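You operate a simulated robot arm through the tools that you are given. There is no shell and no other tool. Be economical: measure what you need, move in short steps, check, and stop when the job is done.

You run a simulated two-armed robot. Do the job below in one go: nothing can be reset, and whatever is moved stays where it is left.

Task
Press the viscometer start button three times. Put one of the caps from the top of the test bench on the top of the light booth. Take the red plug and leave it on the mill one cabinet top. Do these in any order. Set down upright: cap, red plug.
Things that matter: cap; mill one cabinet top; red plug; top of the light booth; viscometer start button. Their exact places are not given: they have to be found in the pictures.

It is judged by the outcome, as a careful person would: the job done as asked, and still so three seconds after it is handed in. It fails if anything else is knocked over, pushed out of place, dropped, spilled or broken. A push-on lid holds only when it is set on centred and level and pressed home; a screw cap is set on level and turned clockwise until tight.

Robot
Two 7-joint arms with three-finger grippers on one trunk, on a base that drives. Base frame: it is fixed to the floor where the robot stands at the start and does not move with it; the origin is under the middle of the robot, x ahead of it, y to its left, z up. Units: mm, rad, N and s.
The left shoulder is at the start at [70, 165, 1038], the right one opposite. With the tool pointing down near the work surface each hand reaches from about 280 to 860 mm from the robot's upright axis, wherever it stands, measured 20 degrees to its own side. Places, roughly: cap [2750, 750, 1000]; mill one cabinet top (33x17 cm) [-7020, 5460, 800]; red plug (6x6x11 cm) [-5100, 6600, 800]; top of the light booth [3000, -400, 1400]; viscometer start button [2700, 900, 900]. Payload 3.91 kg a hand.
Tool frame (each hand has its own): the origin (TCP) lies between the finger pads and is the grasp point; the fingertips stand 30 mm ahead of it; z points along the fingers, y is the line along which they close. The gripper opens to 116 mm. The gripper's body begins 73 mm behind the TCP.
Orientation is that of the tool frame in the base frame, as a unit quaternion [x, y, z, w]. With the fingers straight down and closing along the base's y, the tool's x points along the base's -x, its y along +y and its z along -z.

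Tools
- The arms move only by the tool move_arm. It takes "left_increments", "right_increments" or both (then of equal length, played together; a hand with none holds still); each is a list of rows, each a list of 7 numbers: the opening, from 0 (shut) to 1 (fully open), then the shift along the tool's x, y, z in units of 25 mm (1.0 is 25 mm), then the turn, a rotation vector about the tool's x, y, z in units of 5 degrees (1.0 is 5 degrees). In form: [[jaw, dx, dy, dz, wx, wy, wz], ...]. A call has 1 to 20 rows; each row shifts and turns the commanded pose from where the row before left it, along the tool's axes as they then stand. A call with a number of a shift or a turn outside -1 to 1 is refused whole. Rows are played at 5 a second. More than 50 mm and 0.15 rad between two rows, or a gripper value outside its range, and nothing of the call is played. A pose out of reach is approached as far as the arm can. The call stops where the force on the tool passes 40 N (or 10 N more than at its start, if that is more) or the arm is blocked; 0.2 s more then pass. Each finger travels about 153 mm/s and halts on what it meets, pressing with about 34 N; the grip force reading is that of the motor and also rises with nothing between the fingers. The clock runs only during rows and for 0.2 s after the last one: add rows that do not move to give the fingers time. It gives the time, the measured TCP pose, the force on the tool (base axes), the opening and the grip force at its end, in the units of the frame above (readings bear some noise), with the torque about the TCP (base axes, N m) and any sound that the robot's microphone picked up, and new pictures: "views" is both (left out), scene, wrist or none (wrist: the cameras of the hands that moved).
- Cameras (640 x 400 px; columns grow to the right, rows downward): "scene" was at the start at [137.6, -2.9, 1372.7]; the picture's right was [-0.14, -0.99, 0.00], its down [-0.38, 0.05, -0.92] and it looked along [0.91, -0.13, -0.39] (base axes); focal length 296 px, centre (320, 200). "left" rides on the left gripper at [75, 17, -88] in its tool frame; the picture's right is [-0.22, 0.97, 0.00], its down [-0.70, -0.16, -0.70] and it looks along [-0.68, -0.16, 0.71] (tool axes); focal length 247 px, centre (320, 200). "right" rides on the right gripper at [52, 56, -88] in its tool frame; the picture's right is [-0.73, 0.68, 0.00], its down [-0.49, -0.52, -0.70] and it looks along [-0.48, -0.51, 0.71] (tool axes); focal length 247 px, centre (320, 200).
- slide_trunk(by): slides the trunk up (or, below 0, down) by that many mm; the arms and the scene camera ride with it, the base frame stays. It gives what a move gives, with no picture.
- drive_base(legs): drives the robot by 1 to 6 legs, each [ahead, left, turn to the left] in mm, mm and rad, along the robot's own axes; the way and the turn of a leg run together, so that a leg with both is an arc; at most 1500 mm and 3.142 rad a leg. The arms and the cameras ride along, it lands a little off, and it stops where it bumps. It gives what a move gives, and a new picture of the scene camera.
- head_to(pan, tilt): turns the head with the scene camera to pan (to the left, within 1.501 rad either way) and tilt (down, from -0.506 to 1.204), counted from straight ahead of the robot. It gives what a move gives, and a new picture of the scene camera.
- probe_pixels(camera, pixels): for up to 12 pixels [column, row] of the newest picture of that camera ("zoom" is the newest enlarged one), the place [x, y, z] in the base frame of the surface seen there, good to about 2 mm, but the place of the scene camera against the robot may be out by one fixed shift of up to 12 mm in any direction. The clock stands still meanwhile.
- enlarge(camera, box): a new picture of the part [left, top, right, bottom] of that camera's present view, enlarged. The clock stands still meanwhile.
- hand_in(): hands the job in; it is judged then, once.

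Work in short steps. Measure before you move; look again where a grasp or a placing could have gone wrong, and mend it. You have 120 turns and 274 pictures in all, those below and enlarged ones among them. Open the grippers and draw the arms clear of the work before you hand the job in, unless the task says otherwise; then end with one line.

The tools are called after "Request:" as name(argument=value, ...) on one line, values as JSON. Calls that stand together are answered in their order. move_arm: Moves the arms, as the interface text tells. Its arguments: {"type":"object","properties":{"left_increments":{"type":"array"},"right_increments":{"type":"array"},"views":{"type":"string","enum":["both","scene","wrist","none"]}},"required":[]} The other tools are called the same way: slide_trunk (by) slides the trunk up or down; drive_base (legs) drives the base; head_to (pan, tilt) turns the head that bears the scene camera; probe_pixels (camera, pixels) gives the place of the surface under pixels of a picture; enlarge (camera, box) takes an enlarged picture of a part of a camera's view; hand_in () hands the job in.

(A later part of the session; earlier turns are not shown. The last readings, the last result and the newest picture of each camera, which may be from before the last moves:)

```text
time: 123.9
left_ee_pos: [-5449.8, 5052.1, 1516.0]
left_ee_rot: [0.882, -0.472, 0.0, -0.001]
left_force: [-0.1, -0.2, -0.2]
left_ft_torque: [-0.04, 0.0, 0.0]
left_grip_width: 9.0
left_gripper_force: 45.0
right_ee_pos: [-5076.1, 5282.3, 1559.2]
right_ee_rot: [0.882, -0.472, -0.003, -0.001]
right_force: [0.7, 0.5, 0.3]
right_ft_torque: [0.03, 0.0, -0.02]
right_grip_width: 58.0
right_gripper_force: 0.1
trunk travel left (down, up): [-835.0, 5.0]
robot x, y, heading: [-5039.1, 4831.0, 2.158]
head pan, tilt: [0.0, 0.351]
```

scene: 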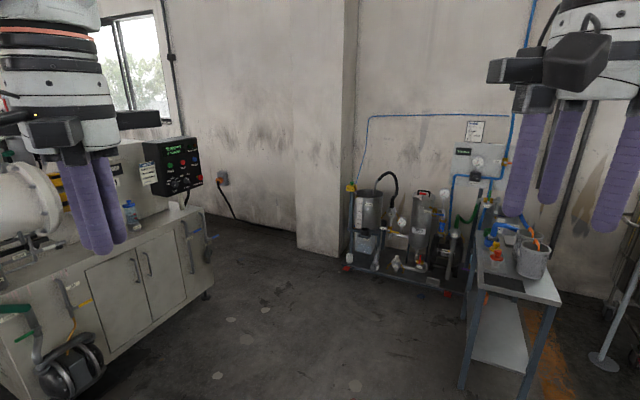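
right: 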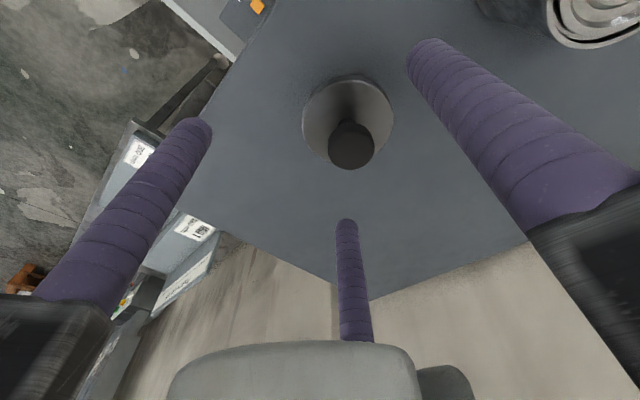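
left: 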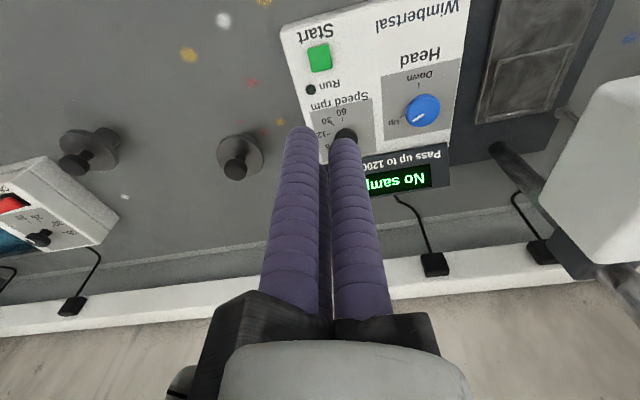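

I zoom in on that small table for the red plug, and probe it.

Request:
enlarge(camera="scene", box=[440, 180, 600, 320])

Request:
probe_pixels(camera="scene", pixels=[[496, 252], [484, 293], [555, 302], [500, 285], [545, 245], [390, 260], [150, 250], [205, 290], [130, 290]])

Request:
enlarge(camera="scene", box=[0, 180, 220, 320])

```text
2.86 times, centred on (520, 250) of scene
```

zoom: 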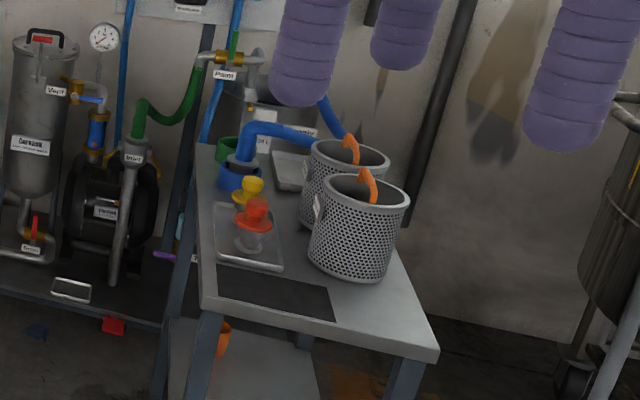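

```text
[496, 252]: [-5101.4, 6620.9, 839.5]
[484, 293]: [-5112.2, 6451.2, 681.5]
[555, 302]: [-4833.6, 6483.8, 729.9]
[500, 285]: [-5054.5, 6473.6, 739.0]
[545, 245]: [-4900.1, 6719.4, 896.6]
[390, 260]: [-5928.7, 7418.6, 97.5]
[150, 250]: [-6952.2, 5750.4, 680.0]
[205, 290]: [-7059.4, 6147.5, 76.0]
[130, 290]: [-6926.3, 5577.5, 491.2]
```

```text
2.86 times, centred on (110, 250) of scene
```

zoom: 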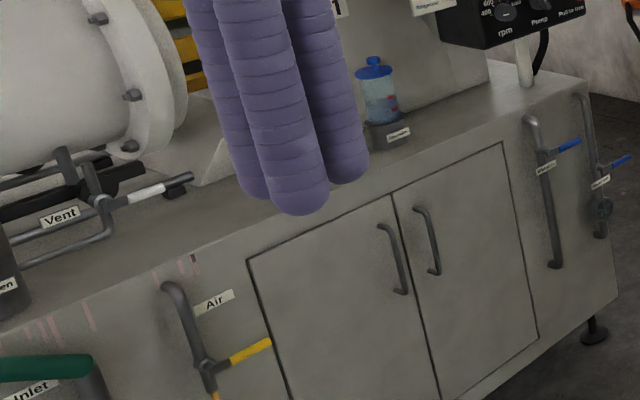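

The red plug is on the steel tray at about (−5098, 6623), a yellow one behind it. I lower the trunk, turn square to the table and come nearer.

Request:
slide_trunk(by=-260)

Request:
drive_base(legs=[[0, 0, -0.469], [950, 44, 0]])

Request:
head_to(pan=-0.25, tilt=0.6)

```text
time: 126.6
left_ee_pos: [-5448.9, 5052.5, 1257.1]
left_ee_rot: [0.881, -0.473, -0.001, 0.0]
left_force: [0.2, -1.6, -0.7]
left_ft_torque: [0.01, 0.0, 0.01]
left_grip_width: 8.8
left_gripper_force: 44.8
right_ee_pos: [-5075.2, 5282.1, 1298.7]
right_ee_rot: [0.882, -0.471, -0.003, 0.0]
right_force: [-0.7, 0.8, 0.4]
right_ft_torque: [0.0, 0.01, 0.04]
right_grip_width: 57.8
right_gripper_force: 0.1
trunk travel left (down, up): [-575.0, 265.0]
robot x, y, heading: [-5033.9, 4830.0, 2.155]
head pan, tilt: [0.0, 0.351]
```

```text
time: 132.9
left_ee_pos: [-5461.6, 6152.3, 1255.8]
left_ee_rot: [0.749, -0.662, 0.0, -0.001]
left_force: [1.3, -0.8, 0.5]
left_ft_torque: [-0.01, 0.02, -0.01]
left_grip_width: 9.2
left_gripper_force: 45.5
right_ee_pos: [-5025.4, 6190.5, 1298.3]
right_ee_rot: [0.749, -0.662, -0.003, -0.001]
right_force: [-0.3, -0.4, -0.1]
right_ft_torque: [-0.04, 0.0, -0.02]
right_grip_width: 58.0
right_gripper_force: 0.0
trunk travel left (down, up): [-575.0, 265.0]
robot x, y, heading: [-5194.3, 5765.6, 1.691]
head pan, tilt: [0.0, 0.351]
```

scene: 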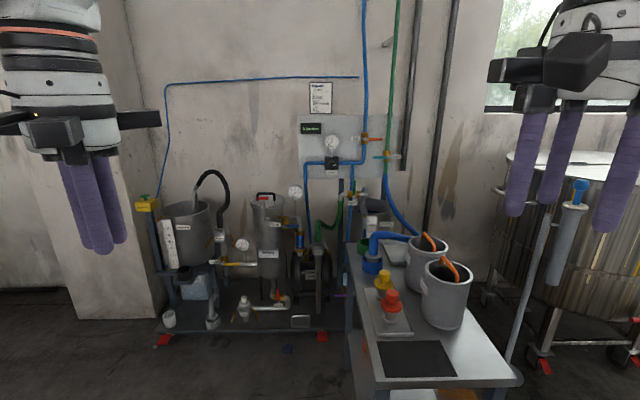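

```text
time: 133.7
left_ee_pos: [-5462.5, 6152.4, 1258.0]
left_ee_rot: [0.749, -0.663, 0.0, -0.001]
left_force: [0.4, 0.7, -1.0]
left_ft_torque: [-0.02, 0.04, -0.01]
left_grip_width: 9.1
left_gripper_force: 44.8
right_ee_pos: [-5026.5, 6190.0, 1299.4]
right_ee_rot: [0.75, -0.662, -0.003, -0.001]
right_force: [0.5, 0.7, 0.8]
right_ft_torque: [0.01, 0.01, 0.03]
right_grip_width: 57.9
right_gripper_force: 0.0
trunk travel left (down, up): [-575.0, 265.0]
robot x, y, heading: [-5192.9, 5767.5, 1.692]
head pan, tilt: [-0.25, 0.6]
```

scene: 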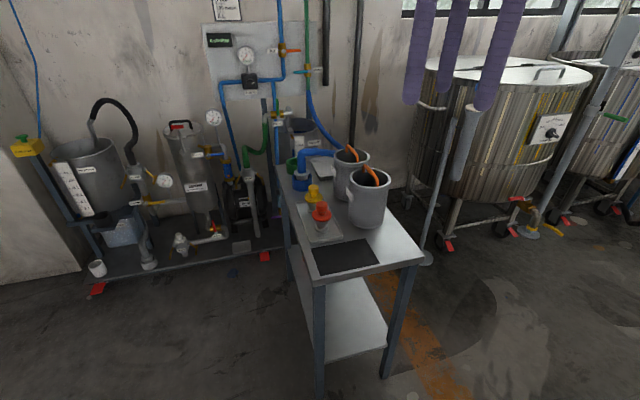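

I zoom on the plug and probe the table corners and neighbours.

Request:
enlarge(camera="scene", box=[265, 140, 425, 290])

Request:
probe_pixels(camera="scene", pixels=[[321, 206], [321, 216], [313, 189], [313, 198], [322, 240], [313, 280], [420, 260], [355, 205], [275, 180], [341, 240], [304, 180]])

```text
2.67 times, centred on (345, 215) of scene
```

zoom: 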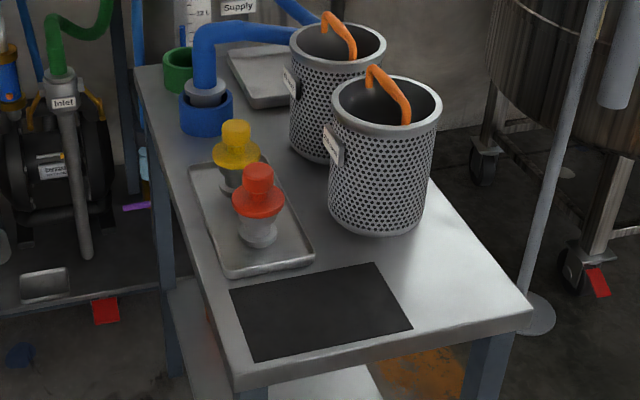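

```text
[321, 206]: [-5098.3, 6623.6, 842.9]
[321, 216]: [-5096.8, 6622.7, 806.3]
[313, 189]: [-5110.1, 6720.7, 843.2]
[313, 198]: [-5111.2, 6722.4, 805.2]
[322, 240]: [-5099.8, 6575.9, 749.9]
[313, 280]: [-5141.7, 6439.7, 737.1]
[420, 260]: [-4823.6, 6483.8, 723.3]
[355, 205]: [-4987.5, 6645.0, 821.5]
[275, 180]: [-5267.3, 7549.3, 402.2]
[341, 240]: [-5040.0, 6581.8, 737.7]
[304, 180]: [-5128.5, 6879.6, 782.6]
```

The red plug centre is ~(−5098, 6628), top ≈850, tray 750, with the yellow plug 100 mm behind and a strainer ~90 mm to the right. I drive 280 mm closer with the hands high and turn the right tool 45° so the fingers pass between the neighbours.

Request:
drive_base(legs=[[280, 0, 0]])

Request:
move_arm(right_increments=[[0.6, 0, 0, 0, 0, 0, -1], [0.6, 0, 0, 0, 0, 0, -1], [0.6, 0, 0, 0, 0, 0, -1], [0.6, 0, 0, 0, 0, 0, -1], [0.6, 0, 0, 0, 0, 0, -1], [0.6, 0, 0, 0, 0, 0, -1], [0.6, 0, 0, 0, 0, 0, -1], [0.6, 0, 0, 0, 0, 0, -1], [0.6, 0, 0, 0, 0, 0, -1], [0.6, 0, 0, 0, 0, 0, 0]], views="both")

```text
time: 135.7
left_ee_pos: [-5494.9, 6430.8, 1256.4]
left_ee_rot: [0.747, -0.665, -0.001, -0.001]
left_force: [0.5, 0.3, 1.1]
left_ft_torque: [0.01, -0.01, 0.01]
left_grip_width: 9.0
left_gripper_force: 45.1
right_ee_pos: [-5058.0, 6468.1, 1298.8]
right_ee_rot: [0.749, -0.663, -0.002, -0.001]
right_force: [0.2, -0.7, -0.7]
right_ft_torque: [0.02, -0.02, -0.02]
right_grip_width: 58.2
right_gripper_force: 0.0
trunk travel left (down, up): [-575.0, 265.0]
robot x, y, heading: [-5224.6, 6048.5, 1.691]
head pan, tilt: [-0.25, 0.6]
```

scene: 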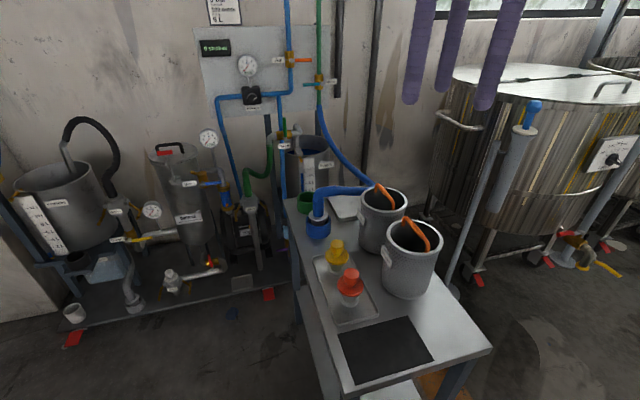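

```text
time: 137.9
left_ee_pos: [-5494.3, 6430.7, 1257.7]
left_ee_rot: [0.747, -0.664, -0.001, 0.0]
left_force: [-0.1, -0.2, 0.4]
left_ft_torque: [0.01, -0.01, 0.02]
left_grip_width: 9.0
left_gripper_force: 45.2
right_ee_pos: [-5057.6, 6469.1, 1299.3]
right_ee_rot: [0.945, -0.327, -0.002, -0.002]
right_force: [0.0, -0.2, -0.4]
right_ft_torque: [0.01, -0.02, -0.03]
right_grip_width: 69.4
right_gripper_force: 0.0
trunk travel left (down, up): [-575.0, 265.0]
robot x, y, heading: [-5225.8, 6044.9, 1.69]
head pan, tilt: [-0.25, 0.6]
```

scene: 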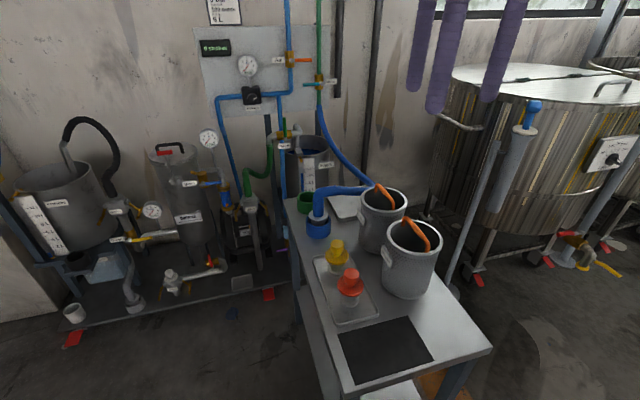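
right: 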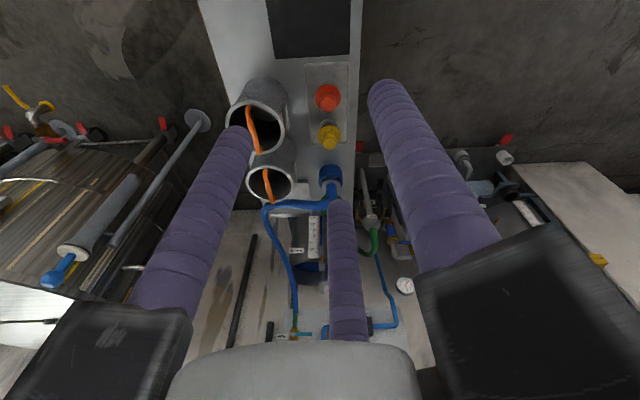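

I move over the plug and lower to z≈1050 for a wrist view.

Request:
move_arm(right_increments=[[0.6, -0.87, -0.67, 0, 0, 0, 0], [0.6, -0.87, -0.67, 0, 0, 0, 0], [0.6, -0.87, -0.67, 0, 0, 0, 0], [0.6, -0.87, -0.67, 0, 0, 0, 0], [0.6, -0.87, -0.67, 0, 0, 0, 0], [0.6, -0.87, -0.67, 0, 0, 0, 0], [0.6, 0, 0, 1, 0, 0, 0], [0.6, 0, 0, 1, 0, 0, 0], [0.6, 0, 0, 1, 0, 0, 0], [0.6, 0, 0, 1, 0, 0, 0], [0.6, 0, 0, 1, 0, 0, 0], [0.6, 0, 0, 1, 0, 0, 0], [0.6, 0, 0, 1, 0, 0, 0], [0.6, 0, 0, 1, 0, 0, 0], [0.6, 0, 0, 1, 0, 0, 0], [0.6, 0, 0, 1, 0, 0, 0], [0.6, 0, 0, 0, 0, 0, 0]], views="both")

Request:
enlarge(camera="right", box=[200, 0, 480, 180])

```text
time: 141.5
left_ee_pos: [-5494.6, 6432.1, 1256.1]
left_ee_rot: [0.747, -0.664, 0.0, -0.001]
left_force: [-0.2, -0.4, 0.1]
left_ft_torque: [0.02, -0.02, 0.01]
left_grip_width: 9.2
left_gripper_force: 44.8
right_ee_pos: [-5101.1, 6628.7, 1049.2]
right_ee_rot: [0.945, -0.327, -0.002, -0.003]
right_force: [0.5, 0.3, -0.8]
right_ft_torque: [-0.01, 0.02, 0.02]
right_grip_width: 69.7
right_gripper_force: 0.1
trunk travel left (down, up): [-575.0, 265.0]
robot x, y, heading: [-5224.5, 6050.2, 1.688]
head pan, tilt: [-0.25, 0.6]
```

scene: 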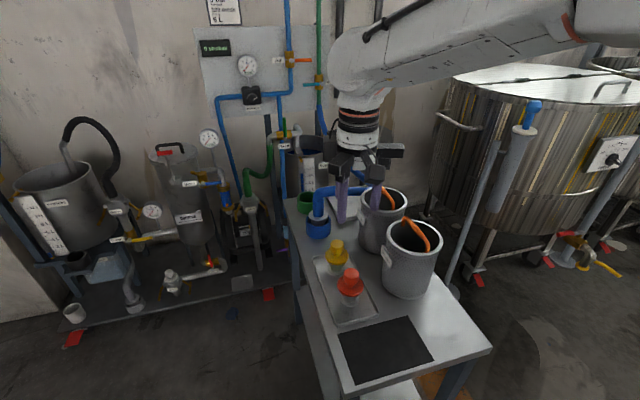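
right: 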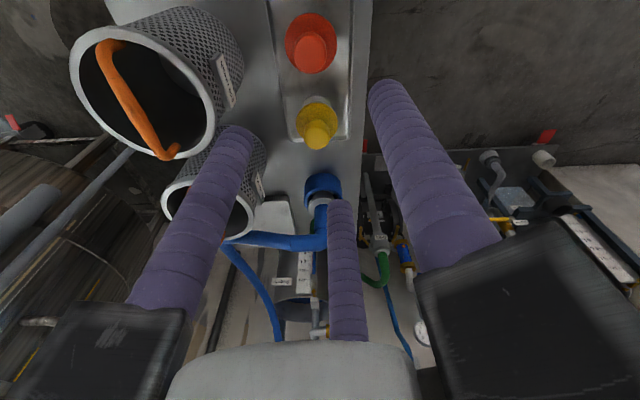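

```text
2.22 times, centred on (340, 90) of right
```

zoom: 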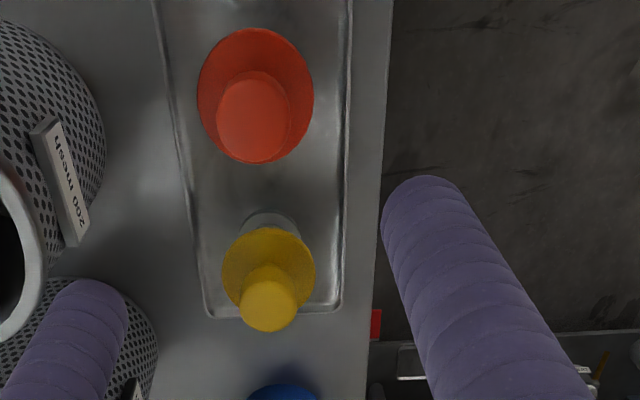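

I probe the red knob top, flange rim, and the strainer rim.

Request:
probe_pixels(camera="zoom", pixels=[[253, 125], [224, 125], [283, 125], [253, 152], [253, 100], [203, 95], [309, 95], [255, 34], [205, 125], [275, 292], [20, 200], [40, 260]])

Request:
probe_pixels(camera="right", pixels=[[212, 105], [90, 115], [120, 90], [255, 200]])

```text
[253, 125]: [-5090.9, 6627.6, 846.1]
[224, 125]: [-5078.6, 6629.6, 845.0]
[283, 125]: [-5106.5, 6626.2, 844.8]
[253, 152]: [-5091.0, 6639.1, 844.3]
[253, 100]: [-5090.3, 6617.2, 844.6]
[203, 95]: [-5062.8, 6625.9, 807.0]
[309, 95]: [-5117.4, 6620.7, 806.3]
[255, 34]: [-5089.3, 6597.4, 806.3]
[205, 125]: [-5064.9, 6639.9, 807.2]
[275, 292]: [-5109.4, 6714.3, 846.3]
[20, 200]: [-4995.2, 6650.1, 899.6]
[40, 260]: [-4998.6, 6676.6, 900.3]
```

```text
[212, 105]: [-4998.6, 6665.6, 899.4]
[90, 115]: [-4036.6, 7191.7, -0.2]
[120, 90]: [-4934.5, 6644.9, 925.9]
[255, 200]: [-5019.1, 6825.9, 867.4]
```

The plug's centre is (−5091, 6626.5), flange r≈29 at z≈807 and knob top 846. I'll grip the flange; I align, open to 0.74 and lower to z≈900 to check clearances.

Request:
move_arm(right_increments=[[0.74, 0.36, -0.17, 0, 0, 0, 0], [0.74, 0, 0, 1, 0, 0, 0], [0.74, 0, 0, 1, 0, 0, 0], [0.74, 0, 0, 1, 0, 0, 0], [0.74, 0, 0, 1, 0, 0, 0], [0.74, 0, 0, 1, 0, 0, 0], [0.74, 0, 0, 1, 0, 0, 0], [0.74, 0, 0, 0, 0, 0, 0]], views="both")

Request:
enlarge(camera="scene", box=[290, 160, 450, 340])

```text
time: 143.3
left_ee_pos: [-5494.8, 6430.5, 1256.0]
left_ee_rot: [0.747, -0.665, -0.001, 0.0]
left_force: [0.4, 0.2, 0.2]
left_ft_torque: [-0.02, -0.01, 0.0]
left_grip_width: 9.0
left_gripper_force: 44.7
right_ee_pos: [-5090.2, 6628.0, 901.4]
right_ee_rot: [0.945, -0.326, -0.001, -0.003]
right_force: [0.0, -0.2, -0.3]
right_ft_torque: [0.05, 0.0, 0.01]
right_grip_width: 85.6
right_gripper_force: 0.1
trunk travel left (down, up): [-575.0, 265.0]
robot x, y, heading: [-5225.7, 6047.2, 1.689]
head pan, tilt: [-0.25, 0.6]
```

scene: 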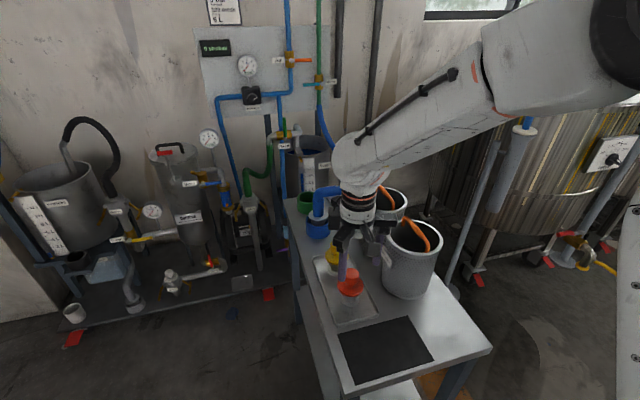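
right: 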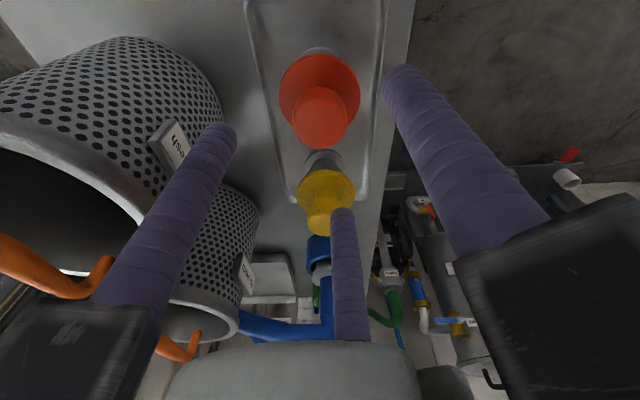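

```text
2.22 times, centred on (370, 250) of scene
```

zoom: 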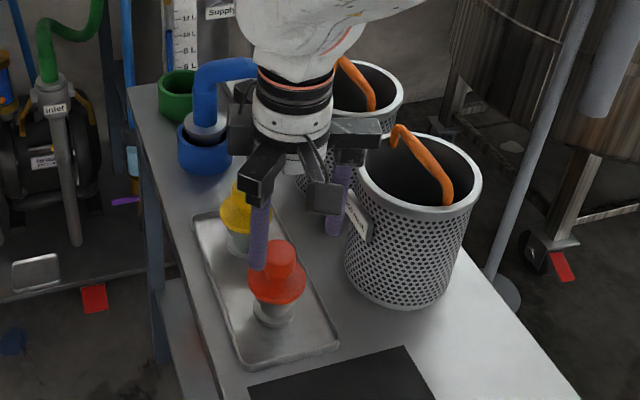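

I probe the knuckle and strainer handle positions to be sure the knuckle clears the strainer on the way down.

Request:
probe_pixels(camera="right", pixels=[[100, 320], [20, 340], [10, 395], [150, 330], [100, 270], [40, 265], [145, 225], [215, 135], [340, 215], [310, 115]])

Request:
probe_pixels(camera="zoom", pixels=[[375, 140], [322, 200], [395, 140], [258, 262], [335, 230], [355, 160], [366, 185]])

```text
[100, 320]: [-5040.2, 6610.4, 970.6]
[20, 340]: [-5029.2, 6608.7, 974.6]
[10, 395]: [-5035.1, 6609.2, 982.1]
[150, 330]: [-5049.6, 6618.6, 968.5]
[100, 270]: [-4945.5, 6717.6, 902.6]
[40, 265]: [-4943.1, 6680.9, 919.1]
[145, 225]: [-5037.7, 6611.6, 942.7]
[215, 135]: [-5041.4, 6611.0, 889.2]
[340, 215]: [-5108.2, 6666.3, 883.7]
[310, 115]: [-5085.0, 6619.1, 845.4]
```

```text
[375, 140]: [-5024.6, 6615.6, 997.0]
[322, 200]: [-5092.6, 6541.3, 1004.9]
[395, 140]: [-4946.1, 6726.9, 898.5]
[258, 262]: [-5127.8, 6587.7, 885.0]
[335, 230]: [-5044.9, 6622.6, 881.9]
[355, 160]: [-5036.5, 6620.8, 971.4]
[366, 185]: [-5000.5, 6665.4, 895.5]
```

The probes show the three fingers 120° apart: one points at the strainer and one at the yellow plug. I turn the hand back 57° clockwise so that the fingers lie in the gaps.

Request:
move_arm(right_increments=[[0.74, 0, 0, 0, 0, 0, 1], [0.74, 0, 0, 0, 0, 0, 1], [0.74, 0, 0, 0, 0, 0, 1], [0.74, 0, 0, 0, 0, 0, 1], [0.74, 0, 0, 0, 0, 0, 1], [0.74, 0, 0, 0, 0, 0, 1], [0.74, 0, 0, 0, 0, 0, 1], [0.74, 0, 0, 0, 0, 0, 1], [0.74, 0, 0, 0, 0, 0, 1], [0.74, 0, 0, 0, 0, 0, 1], [0.74, 0, 0, 0, 0, 0, 1], [0.74, 0, 0, 0, 0, 0, 0.4], [0.74, 0, 0, 0, 0, 0, 0]], views="both")

Request:
enlarge(camera="scene", box=[290, 160, 450, 340])

```text
time: 146.1
left_ee_pos: [-5494.4, 6432.1, 1257.0]
left_ee_rot: [0.747, -0.665, -0.001, 0.0]
left_force: [0.5, -0.9, 0.5]
left_ft_torque: [0.03, 0.02, -0.01]
left_grip_width: 9.1
left_gripper_force: 45.2
right_ee_pos: [-5089.0, 6629.0, 899.1]
right_ee_rot: [-0.674, 0.739, 0.003, 0.001]
right_force: [0.4, 0.0, 0.6]
right_ft_torque: [0.0, -0.01, -0.03]
right_grip_width: 85.6
right_gripper_force: 0.0
trunk travel left (down, up): [-575.0, 265.0]
robot x, y, heading: [-5226.1, 6045.1, 1.686]
head pan, tilt: [-0.25, 0.6]
```

scene: 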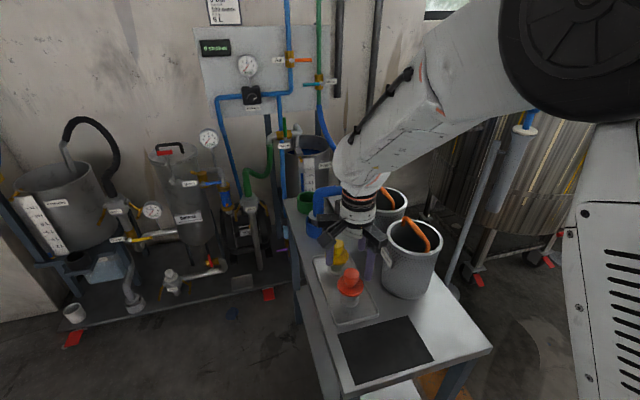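
right: 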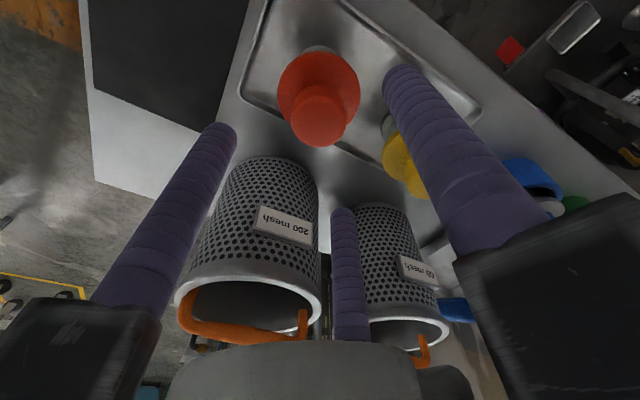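

```text
2.22 times, centred on (370, 250) of scene
```

zoom: 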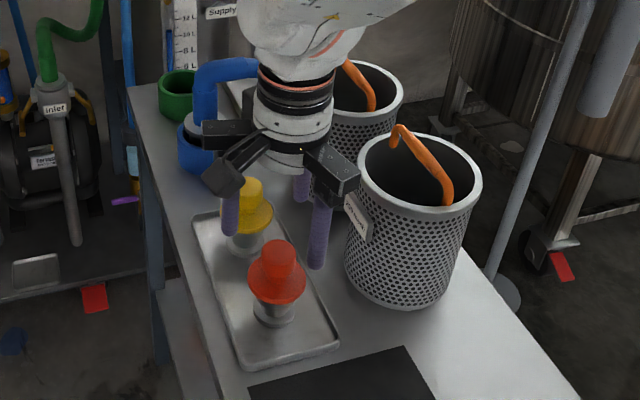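

I probe the finger positions again.

Request:
probe_pixels(camera="right", pixels=[[222, 132], [342, 215], [402, 72], [318, 115], [490, 250], [120, 310]])

Request:
probe_pixels(camera="zoom", pixels=[[229, 225], [302, 195], [320, 255], [345, 185], [222, 180]])

```text
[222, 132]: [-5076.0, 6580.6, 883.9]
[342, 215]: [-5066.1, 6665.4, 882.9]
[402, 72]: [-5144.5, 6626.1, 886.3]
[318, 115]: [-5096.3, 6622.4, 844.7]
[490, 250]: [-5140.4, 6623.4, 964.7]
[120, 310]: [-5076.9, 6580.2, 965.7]
```

```text
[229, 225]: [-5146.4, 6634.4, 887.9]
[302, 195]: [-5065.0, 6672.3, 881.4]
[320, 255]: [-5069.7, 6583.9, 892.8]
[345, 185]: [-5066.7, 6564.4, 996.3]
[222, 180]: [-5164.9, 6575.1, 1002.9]
```

The fingers now lie at about −75°, 59° and 180°, clear of both neighbours. I align and lower to TCP z≈801.

Request:
move_arm(right_increments=[[0.74, 0.1, 0.07, 0.5, 0, 0, 0], [0.74, 0, 0, 0.8, 0, 0, 0], [0.74, 0, 0, 0.8, 0, 0, 0], [0.74, 0, 0, 0.8, 0, 0, 0], [0.74, 0, 0, 0.6, 0, 0, 0], [0.74, 0, 0, 0.42, 0, 0, 0], [0.74, 0, 0, 0, 0, 0, 0]], views="both")

Request:
enlarge(camera="scene", box=[290, 160, 450, 340])

```text
time: 147.7
left_ee_pos: [-5495.0, 6430.0, 1256.9]
left_ee_rot: [0.747, -0.665, -0.001, -0.001]
left_force: [0.4, -0.8, 0.5]
left_ft_torque: [0.01, 0.01, 0.0]
left_grip_width: 9.3
left_gripper_force: 44.7
right_ee_pos: [-5092.9, 6625.8, 802.6]
right_ee_rot: [-0.675, 0.738, 0.002, 0.002]
right_force: [0.0, 0.1, -0.6]
right_ft_torque: [0.01, -0.02, -0.02]
right_grip_width: 85.7
right_gripper_force: 0.2
trunk travel left (down, up): [-575.0, 265.0]
robot x, y, heading: [-5227.6, 6046.6, 1.687]
head pan, tilt: [-0.25, 0.6]
```

scene: 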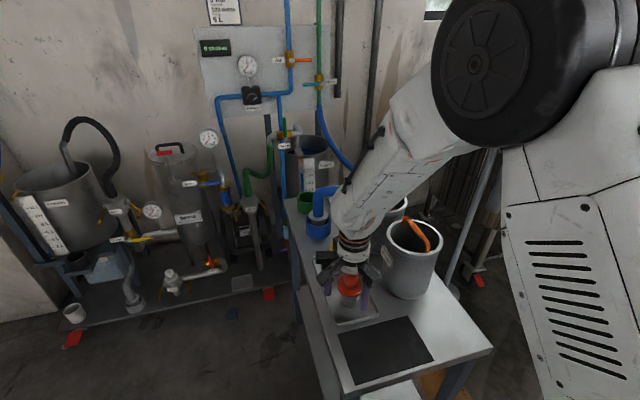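
right: 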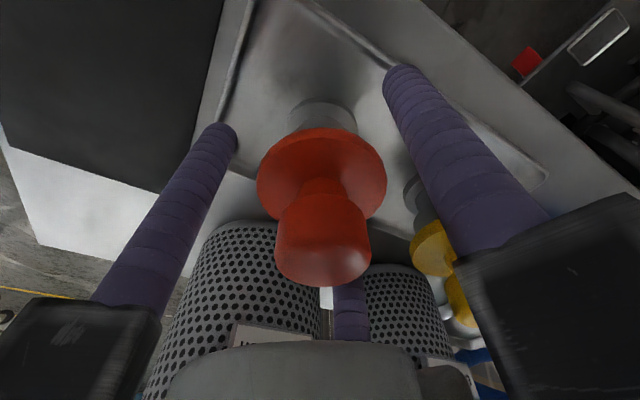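

```text
2.22 times, centred on (370, 250) of scene
```

zoom: 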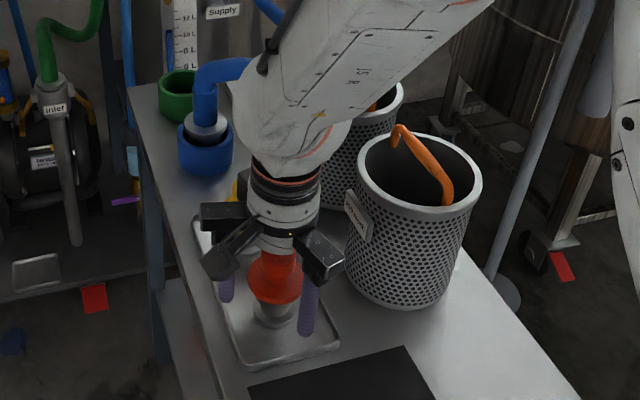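

The plug's flange is surrounded with no contact. I close.

Request:
move_arm(right_increments=[[0.65, 0, 0, 0, 0, 0, 0], [0.58, 0, 0, 0, 0, 0, 0], [0.5, 0, 0, 0, 0, 0, 0], [0.4, 0, 0, 0, 0, 0, 0], [0, 0, 0, 0, 0, 0, 0], [0, 0, 0, 0, 0, 0, 0], [0, 0, 0, 0, 0, 0, 0]], views="wrist")

Request:
move_arm(right_increments=[[0, 0, 0, -0.3, 0, 0, 0], [0, 0, 0, -0.4, 0, 0, 0], [0, 0, 0, -0.5, 0, 0, 0], [0, 0, 0, 0, 0, 0, 0]], views="both")

```text
time: 149.3
left_ee_pos: [-5493.7, 6431.8, 1256.8]
left_ee_rot: [0.747, -0.665, 0.0, 0.0]
left_force: [0.2, 0.3, 0.7]
left_ft_torque: [-0.01, -0.01, 0.02]
left_grip_width: 8.7
left_gripper_force: 45.2
right_ee_pos: [-5091.0, 6624.6, 802.9]
right_ee_rot: [-0.675, 0.738, 0.002, 0.001]
right_force: [0.2, 1.4, 1.6]
right_ft_torque: [0.05, 0.0, -0.02]
right_grip_width: 57.5
right_gripper_force: 34.1
trunk travel left (down, up): [-575.0, 265.0]
robot x, y, heading: [-5226.3, 6045.5, 1.684]
head pan, tilt: [-0.25, 0.6]
```

right: 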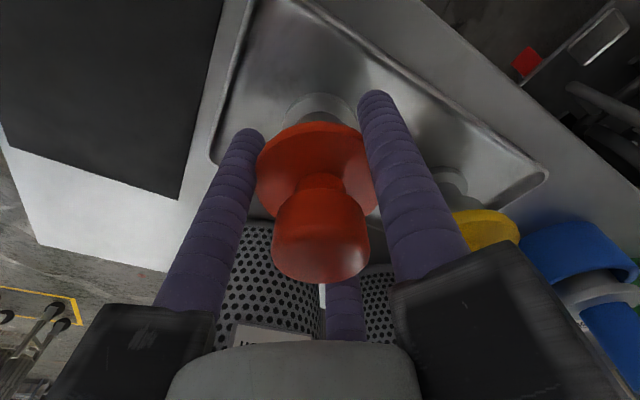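

```text
time: 150.3
left_ee_pos: [-5493.9, 6432.1, 1256.4]
left_ee_rot: [0.747, -0.665, -0.001, -0.001]
left_force: [-0.3, -0.2, 0.3]
left_ft_torque: [-0.01, 0.02, 0.01]
left_grip_width: 8.8
left_gripper_force: 44.7
right_ee_pos: [-5090.5, 6625.5, 832.5]
right_ee_rot: [-0.675, 0.738, 0.002, 0.001]
right_force: [0.1, 0.1, -2.0]
right_ft_torque: [0.02, -0.01, 0.01]
right_grip_width: 57.3
right_gripper_force: 33.9
trunk travel left (down, up): [-575.0, 265.0]
robot x, y, heading: [-5225.3, 6047.0, 1.69]
head pan, tilt: [-0.25, 0.6]
```

scene: 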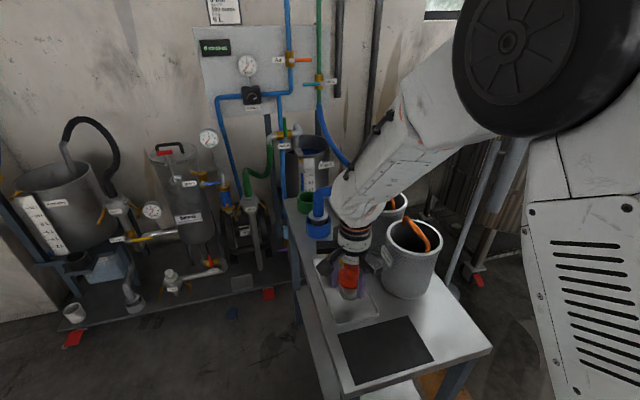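
right: 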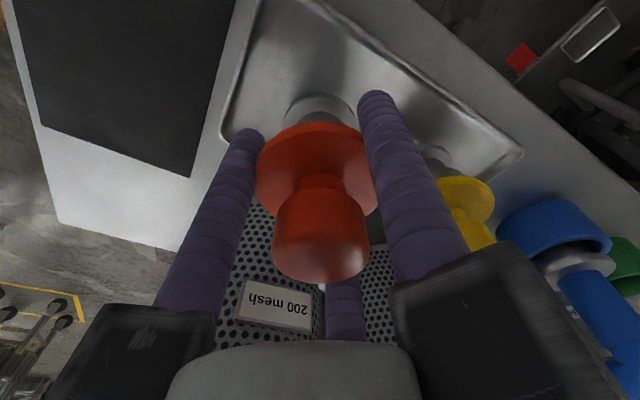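

The plug is held (57 mm, −2 N) and lifted. I raise 300 mm and drive back.

Request:
move_arm(right_increments=[[0, 0, 0, -1, 0, 0, 0], [0, 0, 0, -1, 0, 0, 0], [0, 0, 0, -1, 0, 0, 0], [0, 0, 0, -1, 0, 0, 0], [0, 0, 0, -1, 0, 0, 0], [0, 0, 0, -1, 0, 0, 0], [0, 0, 0, -1, 0, 0, 0], [0, 0, 0, -1, 0, 0, 0], [0, 0, 0, -1, 0, 0, 0], [0, 0, 0, -1, 0, 0, 0], [0, 0, 0, -1, 0, 0, 0], [0, 0, 0, -1, 0, 0, 0], [0, 0, 0, 0, 0, 0, 0]], views="none")

Request:
drive_base(legs=[[-600, 0, 0]])

Request:
head_to(pan=1.2, tilt=0.3)

```text
time: 153.1
left_ee_pos: [-5495.3, 6431.9, 1255.8]
left_ee_rot: [0.747, -0.665, 0.0, 0.0]
left_force: [-0.3, -0.1, 0.4]
left_ft_torque: [-0.01, 0.01, 0.0]
left_grip_width: 8.9
left_gripper_force: 44.9
right_ee_pos: [-5091.7, 6625.0, 1131.6]
right_ee_rot: [-0.675, 0.738, 0.003, 0.002]
right_force: [-0.7, -0.4, -1.5]
right_ft_torque: [-0.02, -0.01, 0.01]
right_grip_width: 57.0
right_gripper_force: 34.1
trunk travel left (down, up): [-575.0, 265.0]
robot x, y, heading: [-5226.9, 6045.5, 1.687]
head pan, tilt: [-0.25, 0.6]
```

```text
time: 156.5
left_ee_pos: [-5422.0, 5818.4, 1256.4]
left_ee_rot: [0.744, -0.668, -0.001, -0.001]
left_force: [-0.7, 0.1, -0.5]
left_ft_torque: [-0.01, -0.02, -0.01]
left_grip_width: 9.1
left_gripper_force: 45.1
right_ee_pos: [-5015.5, 6005.5, 1131.7]
right_ee_rot: [-0.671, 0.741, 0.003, 0.001]
right_force: [-0.4, -1.1, -1.4]
right_ft_torque: [-0.03, -0.02, 0.0]
right_grip_width: 57.2
right_gripper_force: 34.3
trunk travel left (down, up): [-575.0, 265.0]
robot x, y, heading: [-5155.1, 5432.1, 1.677]
head pan, tilt: [-0.25, 0.6]
```

scene: 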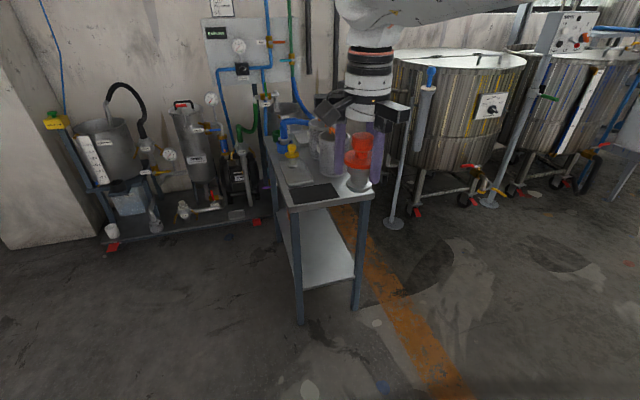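

```text
time: 158.1
left_ee_pos: [-5420.6, 5816.5, 1255.8]
left_ee_rot: [0.745, -0.667, 0.0, 0.0]
left_force: [0.1, -0.1, 0.1]
left_ft_torque: [-0.01, 0.0, 0.02]
left_grip_width: 9.0
left_gripper_force: 45.3
right_ee_pos: [-5016.5, 6006.0, 1131.3]
right_ee_rot: [-0.672, 0.741, 0.001, 0.002]
right_force: [-0.3, -1.0, -2.3]
right_ft_torque: [0.01, 0.01, 0.03]
right_grip_width: 56.9
right_gripper_force: 34.3
trunk travel left (down, up): [-575.0, 265.0]
robot x, y, heading: [-5160.3, 5431.6, 1.676]
head pan, tilt: [1.201, 0.3]
```

scene: 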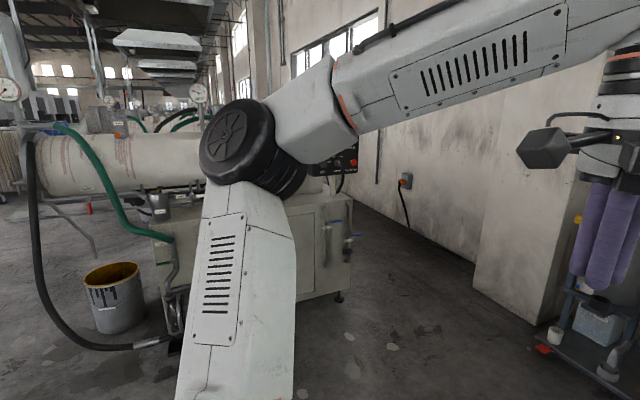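

Mill one is to the west. I turn in place by +1.6 rad to face it and look.

Request:
drive_base(legs=[[0, 0, 1.6]])

Request:
head_to(pan=0, tilt=0.4)

```text
time: 162.4
left_ee_pos: [-5537.0, 5155.3, 1256.7]
left_ee_rot: [0.998, 0.067, 0.0, 0.0]
left_force: [0.4, 0.6, 0.1]
left_ft_torque: [0.03, -0.01, -0.03]
left_grip_width: 8.9
left_gripper_force: 44.5
right_ee_pos: [-5735.7, 5554.7, 1131.9]
right_ee_rot: [0.999, -0.036, -0.003, 0.001]
right_force: [-0.2, -0.4, -1.4]
right_ft_torque: [-0.02, 0.01, -0.03]
right_grip_width: 57.3
right_gripper_force: 34.1
trunk travel left (down, up): [-575.0, 265.0]
robot x, y, heading: [-5156.1, 5429.3, -3.006]
head pan, tilt: [1.201, 0.3]
```

scene: 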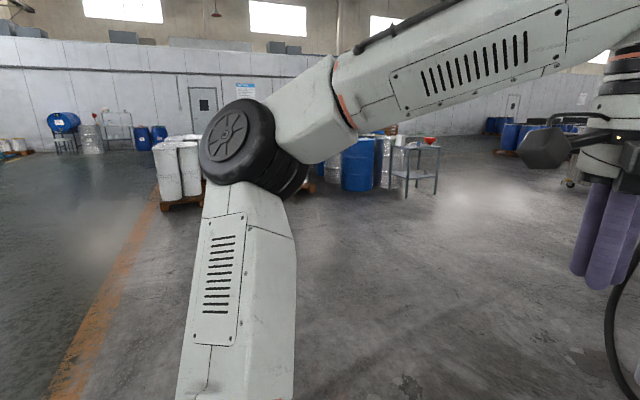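

```text
time: 163.8
left_ee_pos: [-5537.5, 5154.8, 1256.9]
left_ee_rot: [0.998, 0.067, -0.001, 0.0]
left_force: [-0.2, -0.4, 0.5]
left_ft_torque: [-0.01, 0.01, -0.02]
left_grip_width: 9.0
left_gripper_force: 45.0
right_ee_pos: [-5735.9, 5553.6, 1131.2]
right_ee_rot: [0.999, -0.036, -0.003, 0.001]
right_force: [0.8, 0.6, -1.2]
right_ft_torque: [-0.01, 0.0, -0.02]
right_grip_width: 56.9
right_gripper_force: 33.8
trunk travel left (down, up): [-575.0, 265.0]
robot x, y, heading: [-5158.8, 5429.9, -3.001]
head pan, tilt: [0.0, 0.4]
```

scene: 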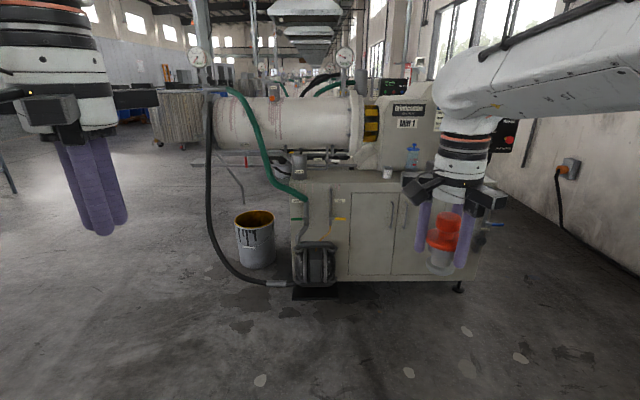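

I enlarge the cabinet top and probe it for free area and edges.

Request:
enlarge(camera="scene", box=[270, 120, 470, 240])

Request:
probe_pixels(camera="scene", pixels=[[320, 184], [350, 184], [375, 184], [400, 184], [350, 175], [335, 172], [388, 174], [412, 165], [298, 165], [340, 192], [395, 192], [345, 160]])

```text
3.20 times, centred on (370, 180) of scene
```

zoom: 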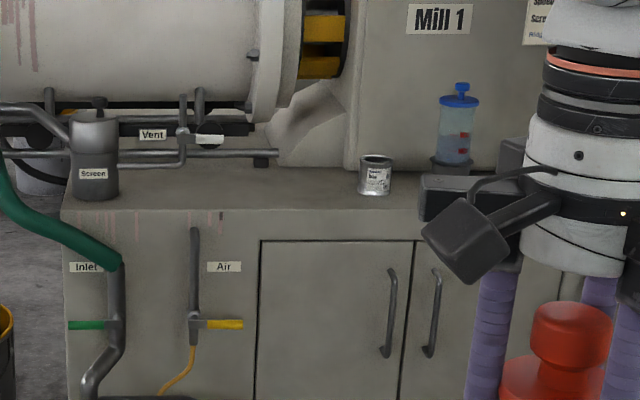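

```text
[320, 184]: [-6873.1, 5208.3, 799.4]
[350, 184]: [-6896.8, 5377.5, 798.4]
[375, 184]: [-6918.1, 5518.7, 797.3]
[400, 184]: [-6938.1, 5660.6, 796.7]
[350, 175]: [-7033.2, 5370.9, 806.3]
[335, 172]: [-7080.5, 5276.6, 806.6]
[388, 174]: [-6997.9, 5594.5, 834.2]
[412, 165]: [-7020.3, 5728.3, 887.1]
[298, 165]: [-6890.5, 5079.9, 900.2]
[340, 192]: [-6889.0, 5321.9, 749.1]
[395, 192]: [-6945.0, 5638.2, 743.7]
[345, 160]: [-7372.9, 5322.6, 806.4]
```

I probe the overhanging barrel, pipes and headstock for clearance.

Request:
probe_pixels(camera="scene", pixels=[[300, 125], [340, 130], [356, 125], [371, 125], [390, 150], [352, 168], [330, 168], [350, 98], [345, 60], [412, 148], [372, 160], [340, 115]])

```text
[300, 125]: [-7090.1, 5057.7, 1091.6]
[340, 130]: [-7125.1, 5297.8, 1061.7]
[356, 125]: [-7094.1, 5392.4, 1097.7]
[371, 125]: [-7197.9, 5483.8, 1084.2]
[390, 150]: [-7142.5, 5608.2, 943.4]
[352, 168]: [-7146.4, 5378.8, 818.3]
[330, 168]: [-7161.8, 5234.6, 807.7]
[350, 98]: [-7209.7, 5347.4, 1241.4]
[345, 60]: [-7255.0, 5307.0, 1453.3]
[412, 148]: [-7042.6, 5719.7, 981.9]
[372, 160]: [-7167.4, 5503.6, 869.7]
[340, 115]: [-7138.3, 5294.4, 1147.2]
```

Barrel front is x≈−7094, headstock ≈−7150; free spot at (−6980, 5460) with the can's edge ~90 mm away. I drive 1150 ahead and 79 right.

Request:
drive_base(legs=[[1150, -79, 0]])

Request:
head_to(pan=-0.2, tilt=0.55)

```text
time: 169.8
left_ee_pos: [-6702.9, 5095.0, 1257.1]
left_ee_rot: [0.998, 0.059, 0.0, 0.0]
left_force: [0.1, 0.5, 0.2]
left_ft_torque: [-0.02, 0.01, 0.02]
left_grip_width: 9.1
left_gripper_force: 45.3
right_ee_pos: [-6894.8, 5496.7, 1131.6]
right_ee_rot: [0.999, -0.045, -0.003, 0.002]
right_force: [0.0, 0.0, -1.0]
right_ft_torque: [0.02, -0.01, -0.05]
right_grip_width: 57.1
right_gripper_force: 34.1
trunk travel left (down, up): [-575.0, 265.0]
robot x, y, heading: [-6316.6, 5360.5, -3.026]
head pan, tilt: [0.0, 0.4]
```

scene: 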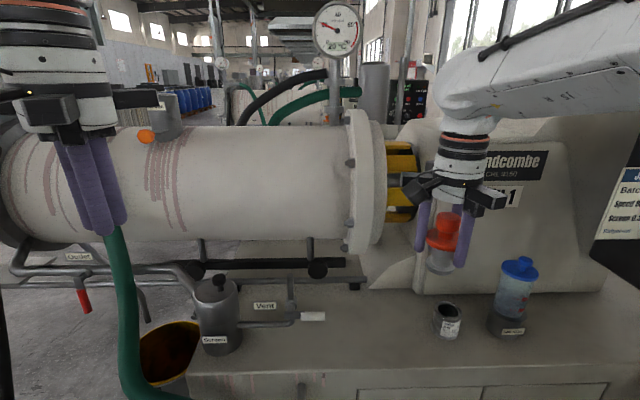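

```text
time: 170.5
left_ee_pos: [-6703.4, 5093.3, 1256.4]
left_ee_rot: [0.998, 0.059, -0.001, 0.0]
left_force: [1.4, 0.1, 0.2]
left_ft_torque: [0.0, 0.0, 0.0]
left_grip_width: 9.0
left_gripper_force: 45.3
right_ee_pos: [-6894.8, 5496.6, 1132.2]
right_ee_rot: [0.999, -0.045, -0.002, 0.001]
right_force: [-0.1, 0.7, -1.2]
right_ft_torque: [0.0, -0.01, 0.03]
right_grip_width: 56.9
right_gripper_force: 33.6
trunk travel left (down, up): [-575.0, 265.0]
robot x, y, heading: [-6317.9, 5365.1, -3.024]
head pan, tilt: [-0.201, 0.55]
```

scene: 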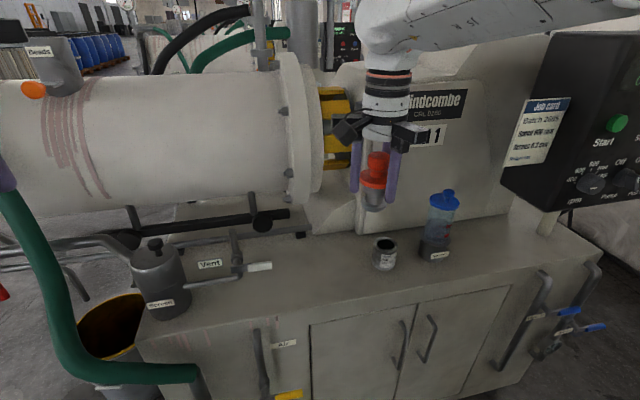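

I probe the free area and its neighbours closely.

Request:
probe_pixels(camera="scene", pixels=[[330, 265], [330, 295], [350, 240], [365, 232], [384, 245], [375, 262], [300, 235], [260, 266], [320, 140], [345, 160], [320, 250], [310, 322]])

Request:
probe_pixels(camera="right", pixels=[[300, 30], [200, 60], [60, 100]])

```text
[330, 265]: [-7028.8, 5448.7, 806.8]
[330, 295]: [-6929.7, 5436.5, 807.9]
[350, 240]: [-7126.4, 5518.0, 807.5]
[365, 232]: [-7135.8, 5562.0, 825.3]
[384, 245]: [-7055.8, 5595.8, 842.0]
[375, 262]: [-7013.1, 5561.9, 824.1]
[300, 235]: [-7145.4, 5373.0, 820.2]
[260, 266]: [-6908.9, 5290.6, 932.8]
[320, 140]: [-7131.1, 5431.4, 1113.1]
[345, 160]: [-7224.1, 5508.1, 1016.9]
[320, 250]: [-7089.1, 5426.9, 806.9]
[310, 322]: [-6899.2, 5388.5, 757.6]
```

```text
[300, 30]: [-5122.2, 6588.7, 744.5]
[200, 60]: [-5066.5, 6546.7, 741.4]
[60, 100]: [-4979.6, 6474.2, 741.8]
```

I move over (−6990, 5460) and lower to TCP z≈880.

Request:
move_arm(right_increments=[[0, -0.913, 0.454, 0, 0, 0, 0], [0, -0.913, 0.454, 0, 0, 0, 0], [0, -0.913, 0.454, 0, 0, 0, 0], [0, -0.913, 0.454, 0, 0, 0, 0], [0, 0, 0, 1, 0, 0, 0], [0, 0, 0, 1, 0, 0, 0], [0, 0, 0, 1, 0, 0, 0], [0, 0, 0, 1, 0, 0, 0], [0, 0, 0, 1, 0, 0, 0], [0, 0, 0, 1, 0, 0, 0], [0, 0, 0, 1, 0, 0, 0], [0, 0, 0, 1, 0, 0, 0], [0, 0, 0, 0, 0, 0, 0]], views="both")

```text
time: 173.3
left_ee_pos: [-6701.4, 5093.2, 1256.9]
left_ee_rot: [0.998, 0.058, -0.001, 0.0]
left_force: [1.4, 0.5, 0.7]
left_ft_torque: [0.0, 0.01, -0.01]
left_grip_width: 9.3
left_gripper_force: 45.1
right_ee_pos: [-6990.4, 5459.9, 931.0]
right_ee_rot: [0.999, -0.045, -0.003, 0.0]
right_force: [-0.2, -0.6, -1.8]
right_ft_torque: [0.02, 0.02, -0.01]
right_grip_width: 57.0
right_gripper_force: 34.0
trunk travel left (down, up): [-575.0, 265.0]
robot x, y, heading: [-6323.6, 5360.5, -3.023]
head pan, tilt: [-0.201, 0.55]
```

scene: 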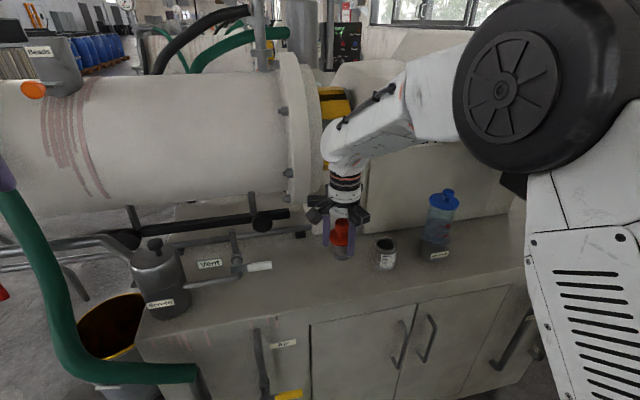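
right: 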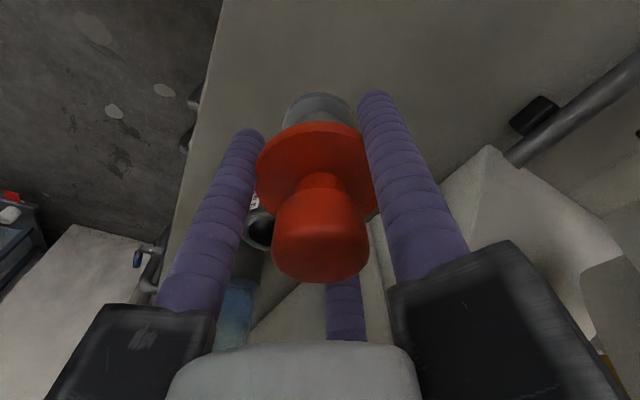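

I check the surface height with the wrist camera and continue down to just above it.

Request:
probe_pixels(camera="right", pixels=[[300, 50], [420, 60], [262, 230], [255, 200], [320, 105]])

Request:
move_arm(right_increments=[[0, 0, 0, 0.9, 0, 0, 0], [0, 0, 0, 0.9, 0, 0, 0], [0, 0, 0, 0.6, 0, 0, 0], [0, 0, 0, 0, 0, 0, 0]], views="both")

```text
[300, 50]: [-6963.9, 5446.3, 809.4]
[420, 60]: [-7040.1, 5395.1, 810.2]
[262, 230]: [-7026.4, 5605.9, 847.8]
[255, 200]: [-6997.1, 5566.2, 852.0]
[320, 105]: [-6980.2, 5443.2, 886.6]
```

```text
time: 174.3
left_ee_pos: [-6702.6, 5092.8, 1255.9]
left_ee_rot: [0.998, 0.059, -0.001, 0.001]
left_force: [-0.3, 0.2, -0.5]
left_ft_torque: [-0.01, 0.01, -0.03]
left_grip_width: 9.1
left_gripper_force: 45.3
right_ee_pos: [-6991.6, 5458.8, 872.8]
right_ee_rot: [0.999, -0.045, -0.003, 0.0]
right_force: [-0.6, 0.9, -1.6]
right_ft_torque: [-0.01, -0.01, 0.0]
right_grip_width: 57.0
right_gripper_force: 34.4
trunk travel left (down, up): [-575.0, 265.0]
robot x, y, heading: [-6318.8, 5362.1, -3.024]
head pan, tilt: [-0.201, 0.55]
```

scene: 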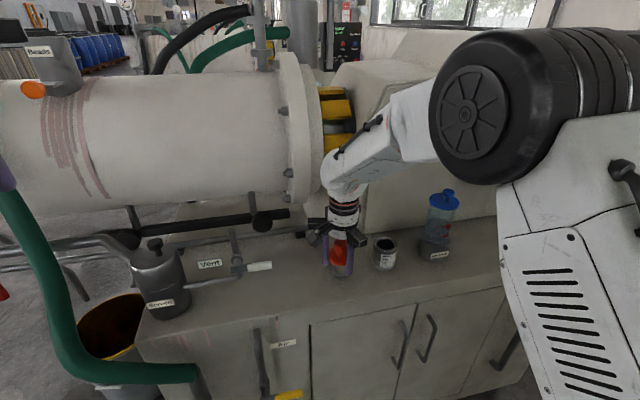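
right: 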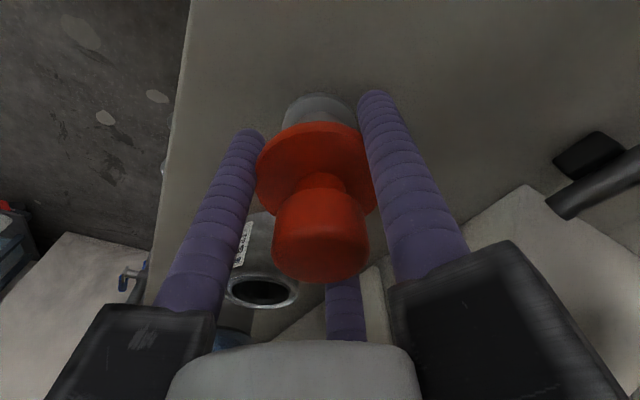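

Expected contact is near TCP 860. I lower 8 mm and then in 1.5 mm rows, to contact.

Request:
move_arm(right_increments=[[0, 0, 0, 0.32, 0, 0, 0], [0, 0, 0, 0.06, 0, 0, 0], [0, 0, 0, 0.06, 0, 0, 0], [0, 0, 0, 0, 0, 0, 0]], views="none")

```text
time: 175.3
left_ee_pos: [-6700.0, 5092.4, 1257.2]
left_ee_rot: [0.998, 0.058, -0.002, 0.0]
left_force: [0.1, -0.1, 1.0]
left_ft_torque: [0.03, -0.01, 0.0]
left_grip_width: 8.8
left_gripper_force: 45.0
right_ee_pos: [-6991.4, 5459.4, 862.3]
right_ee_rot: [0.999, -0.045, -0.006, 0.002]
right_force: [-8.2, 1.1, 28.6]
right_ft_torque: [0.04, 0.08, -0.04]
right_grip_width: 57.4
right_gripper_force: 33.9
trunk travel left (down, up): [-575.0, 265.0]
robot x, y, heading: [-6319.3, 5362.8, -3.023]
head pan, tilt: [-0.201, 0.55]
```

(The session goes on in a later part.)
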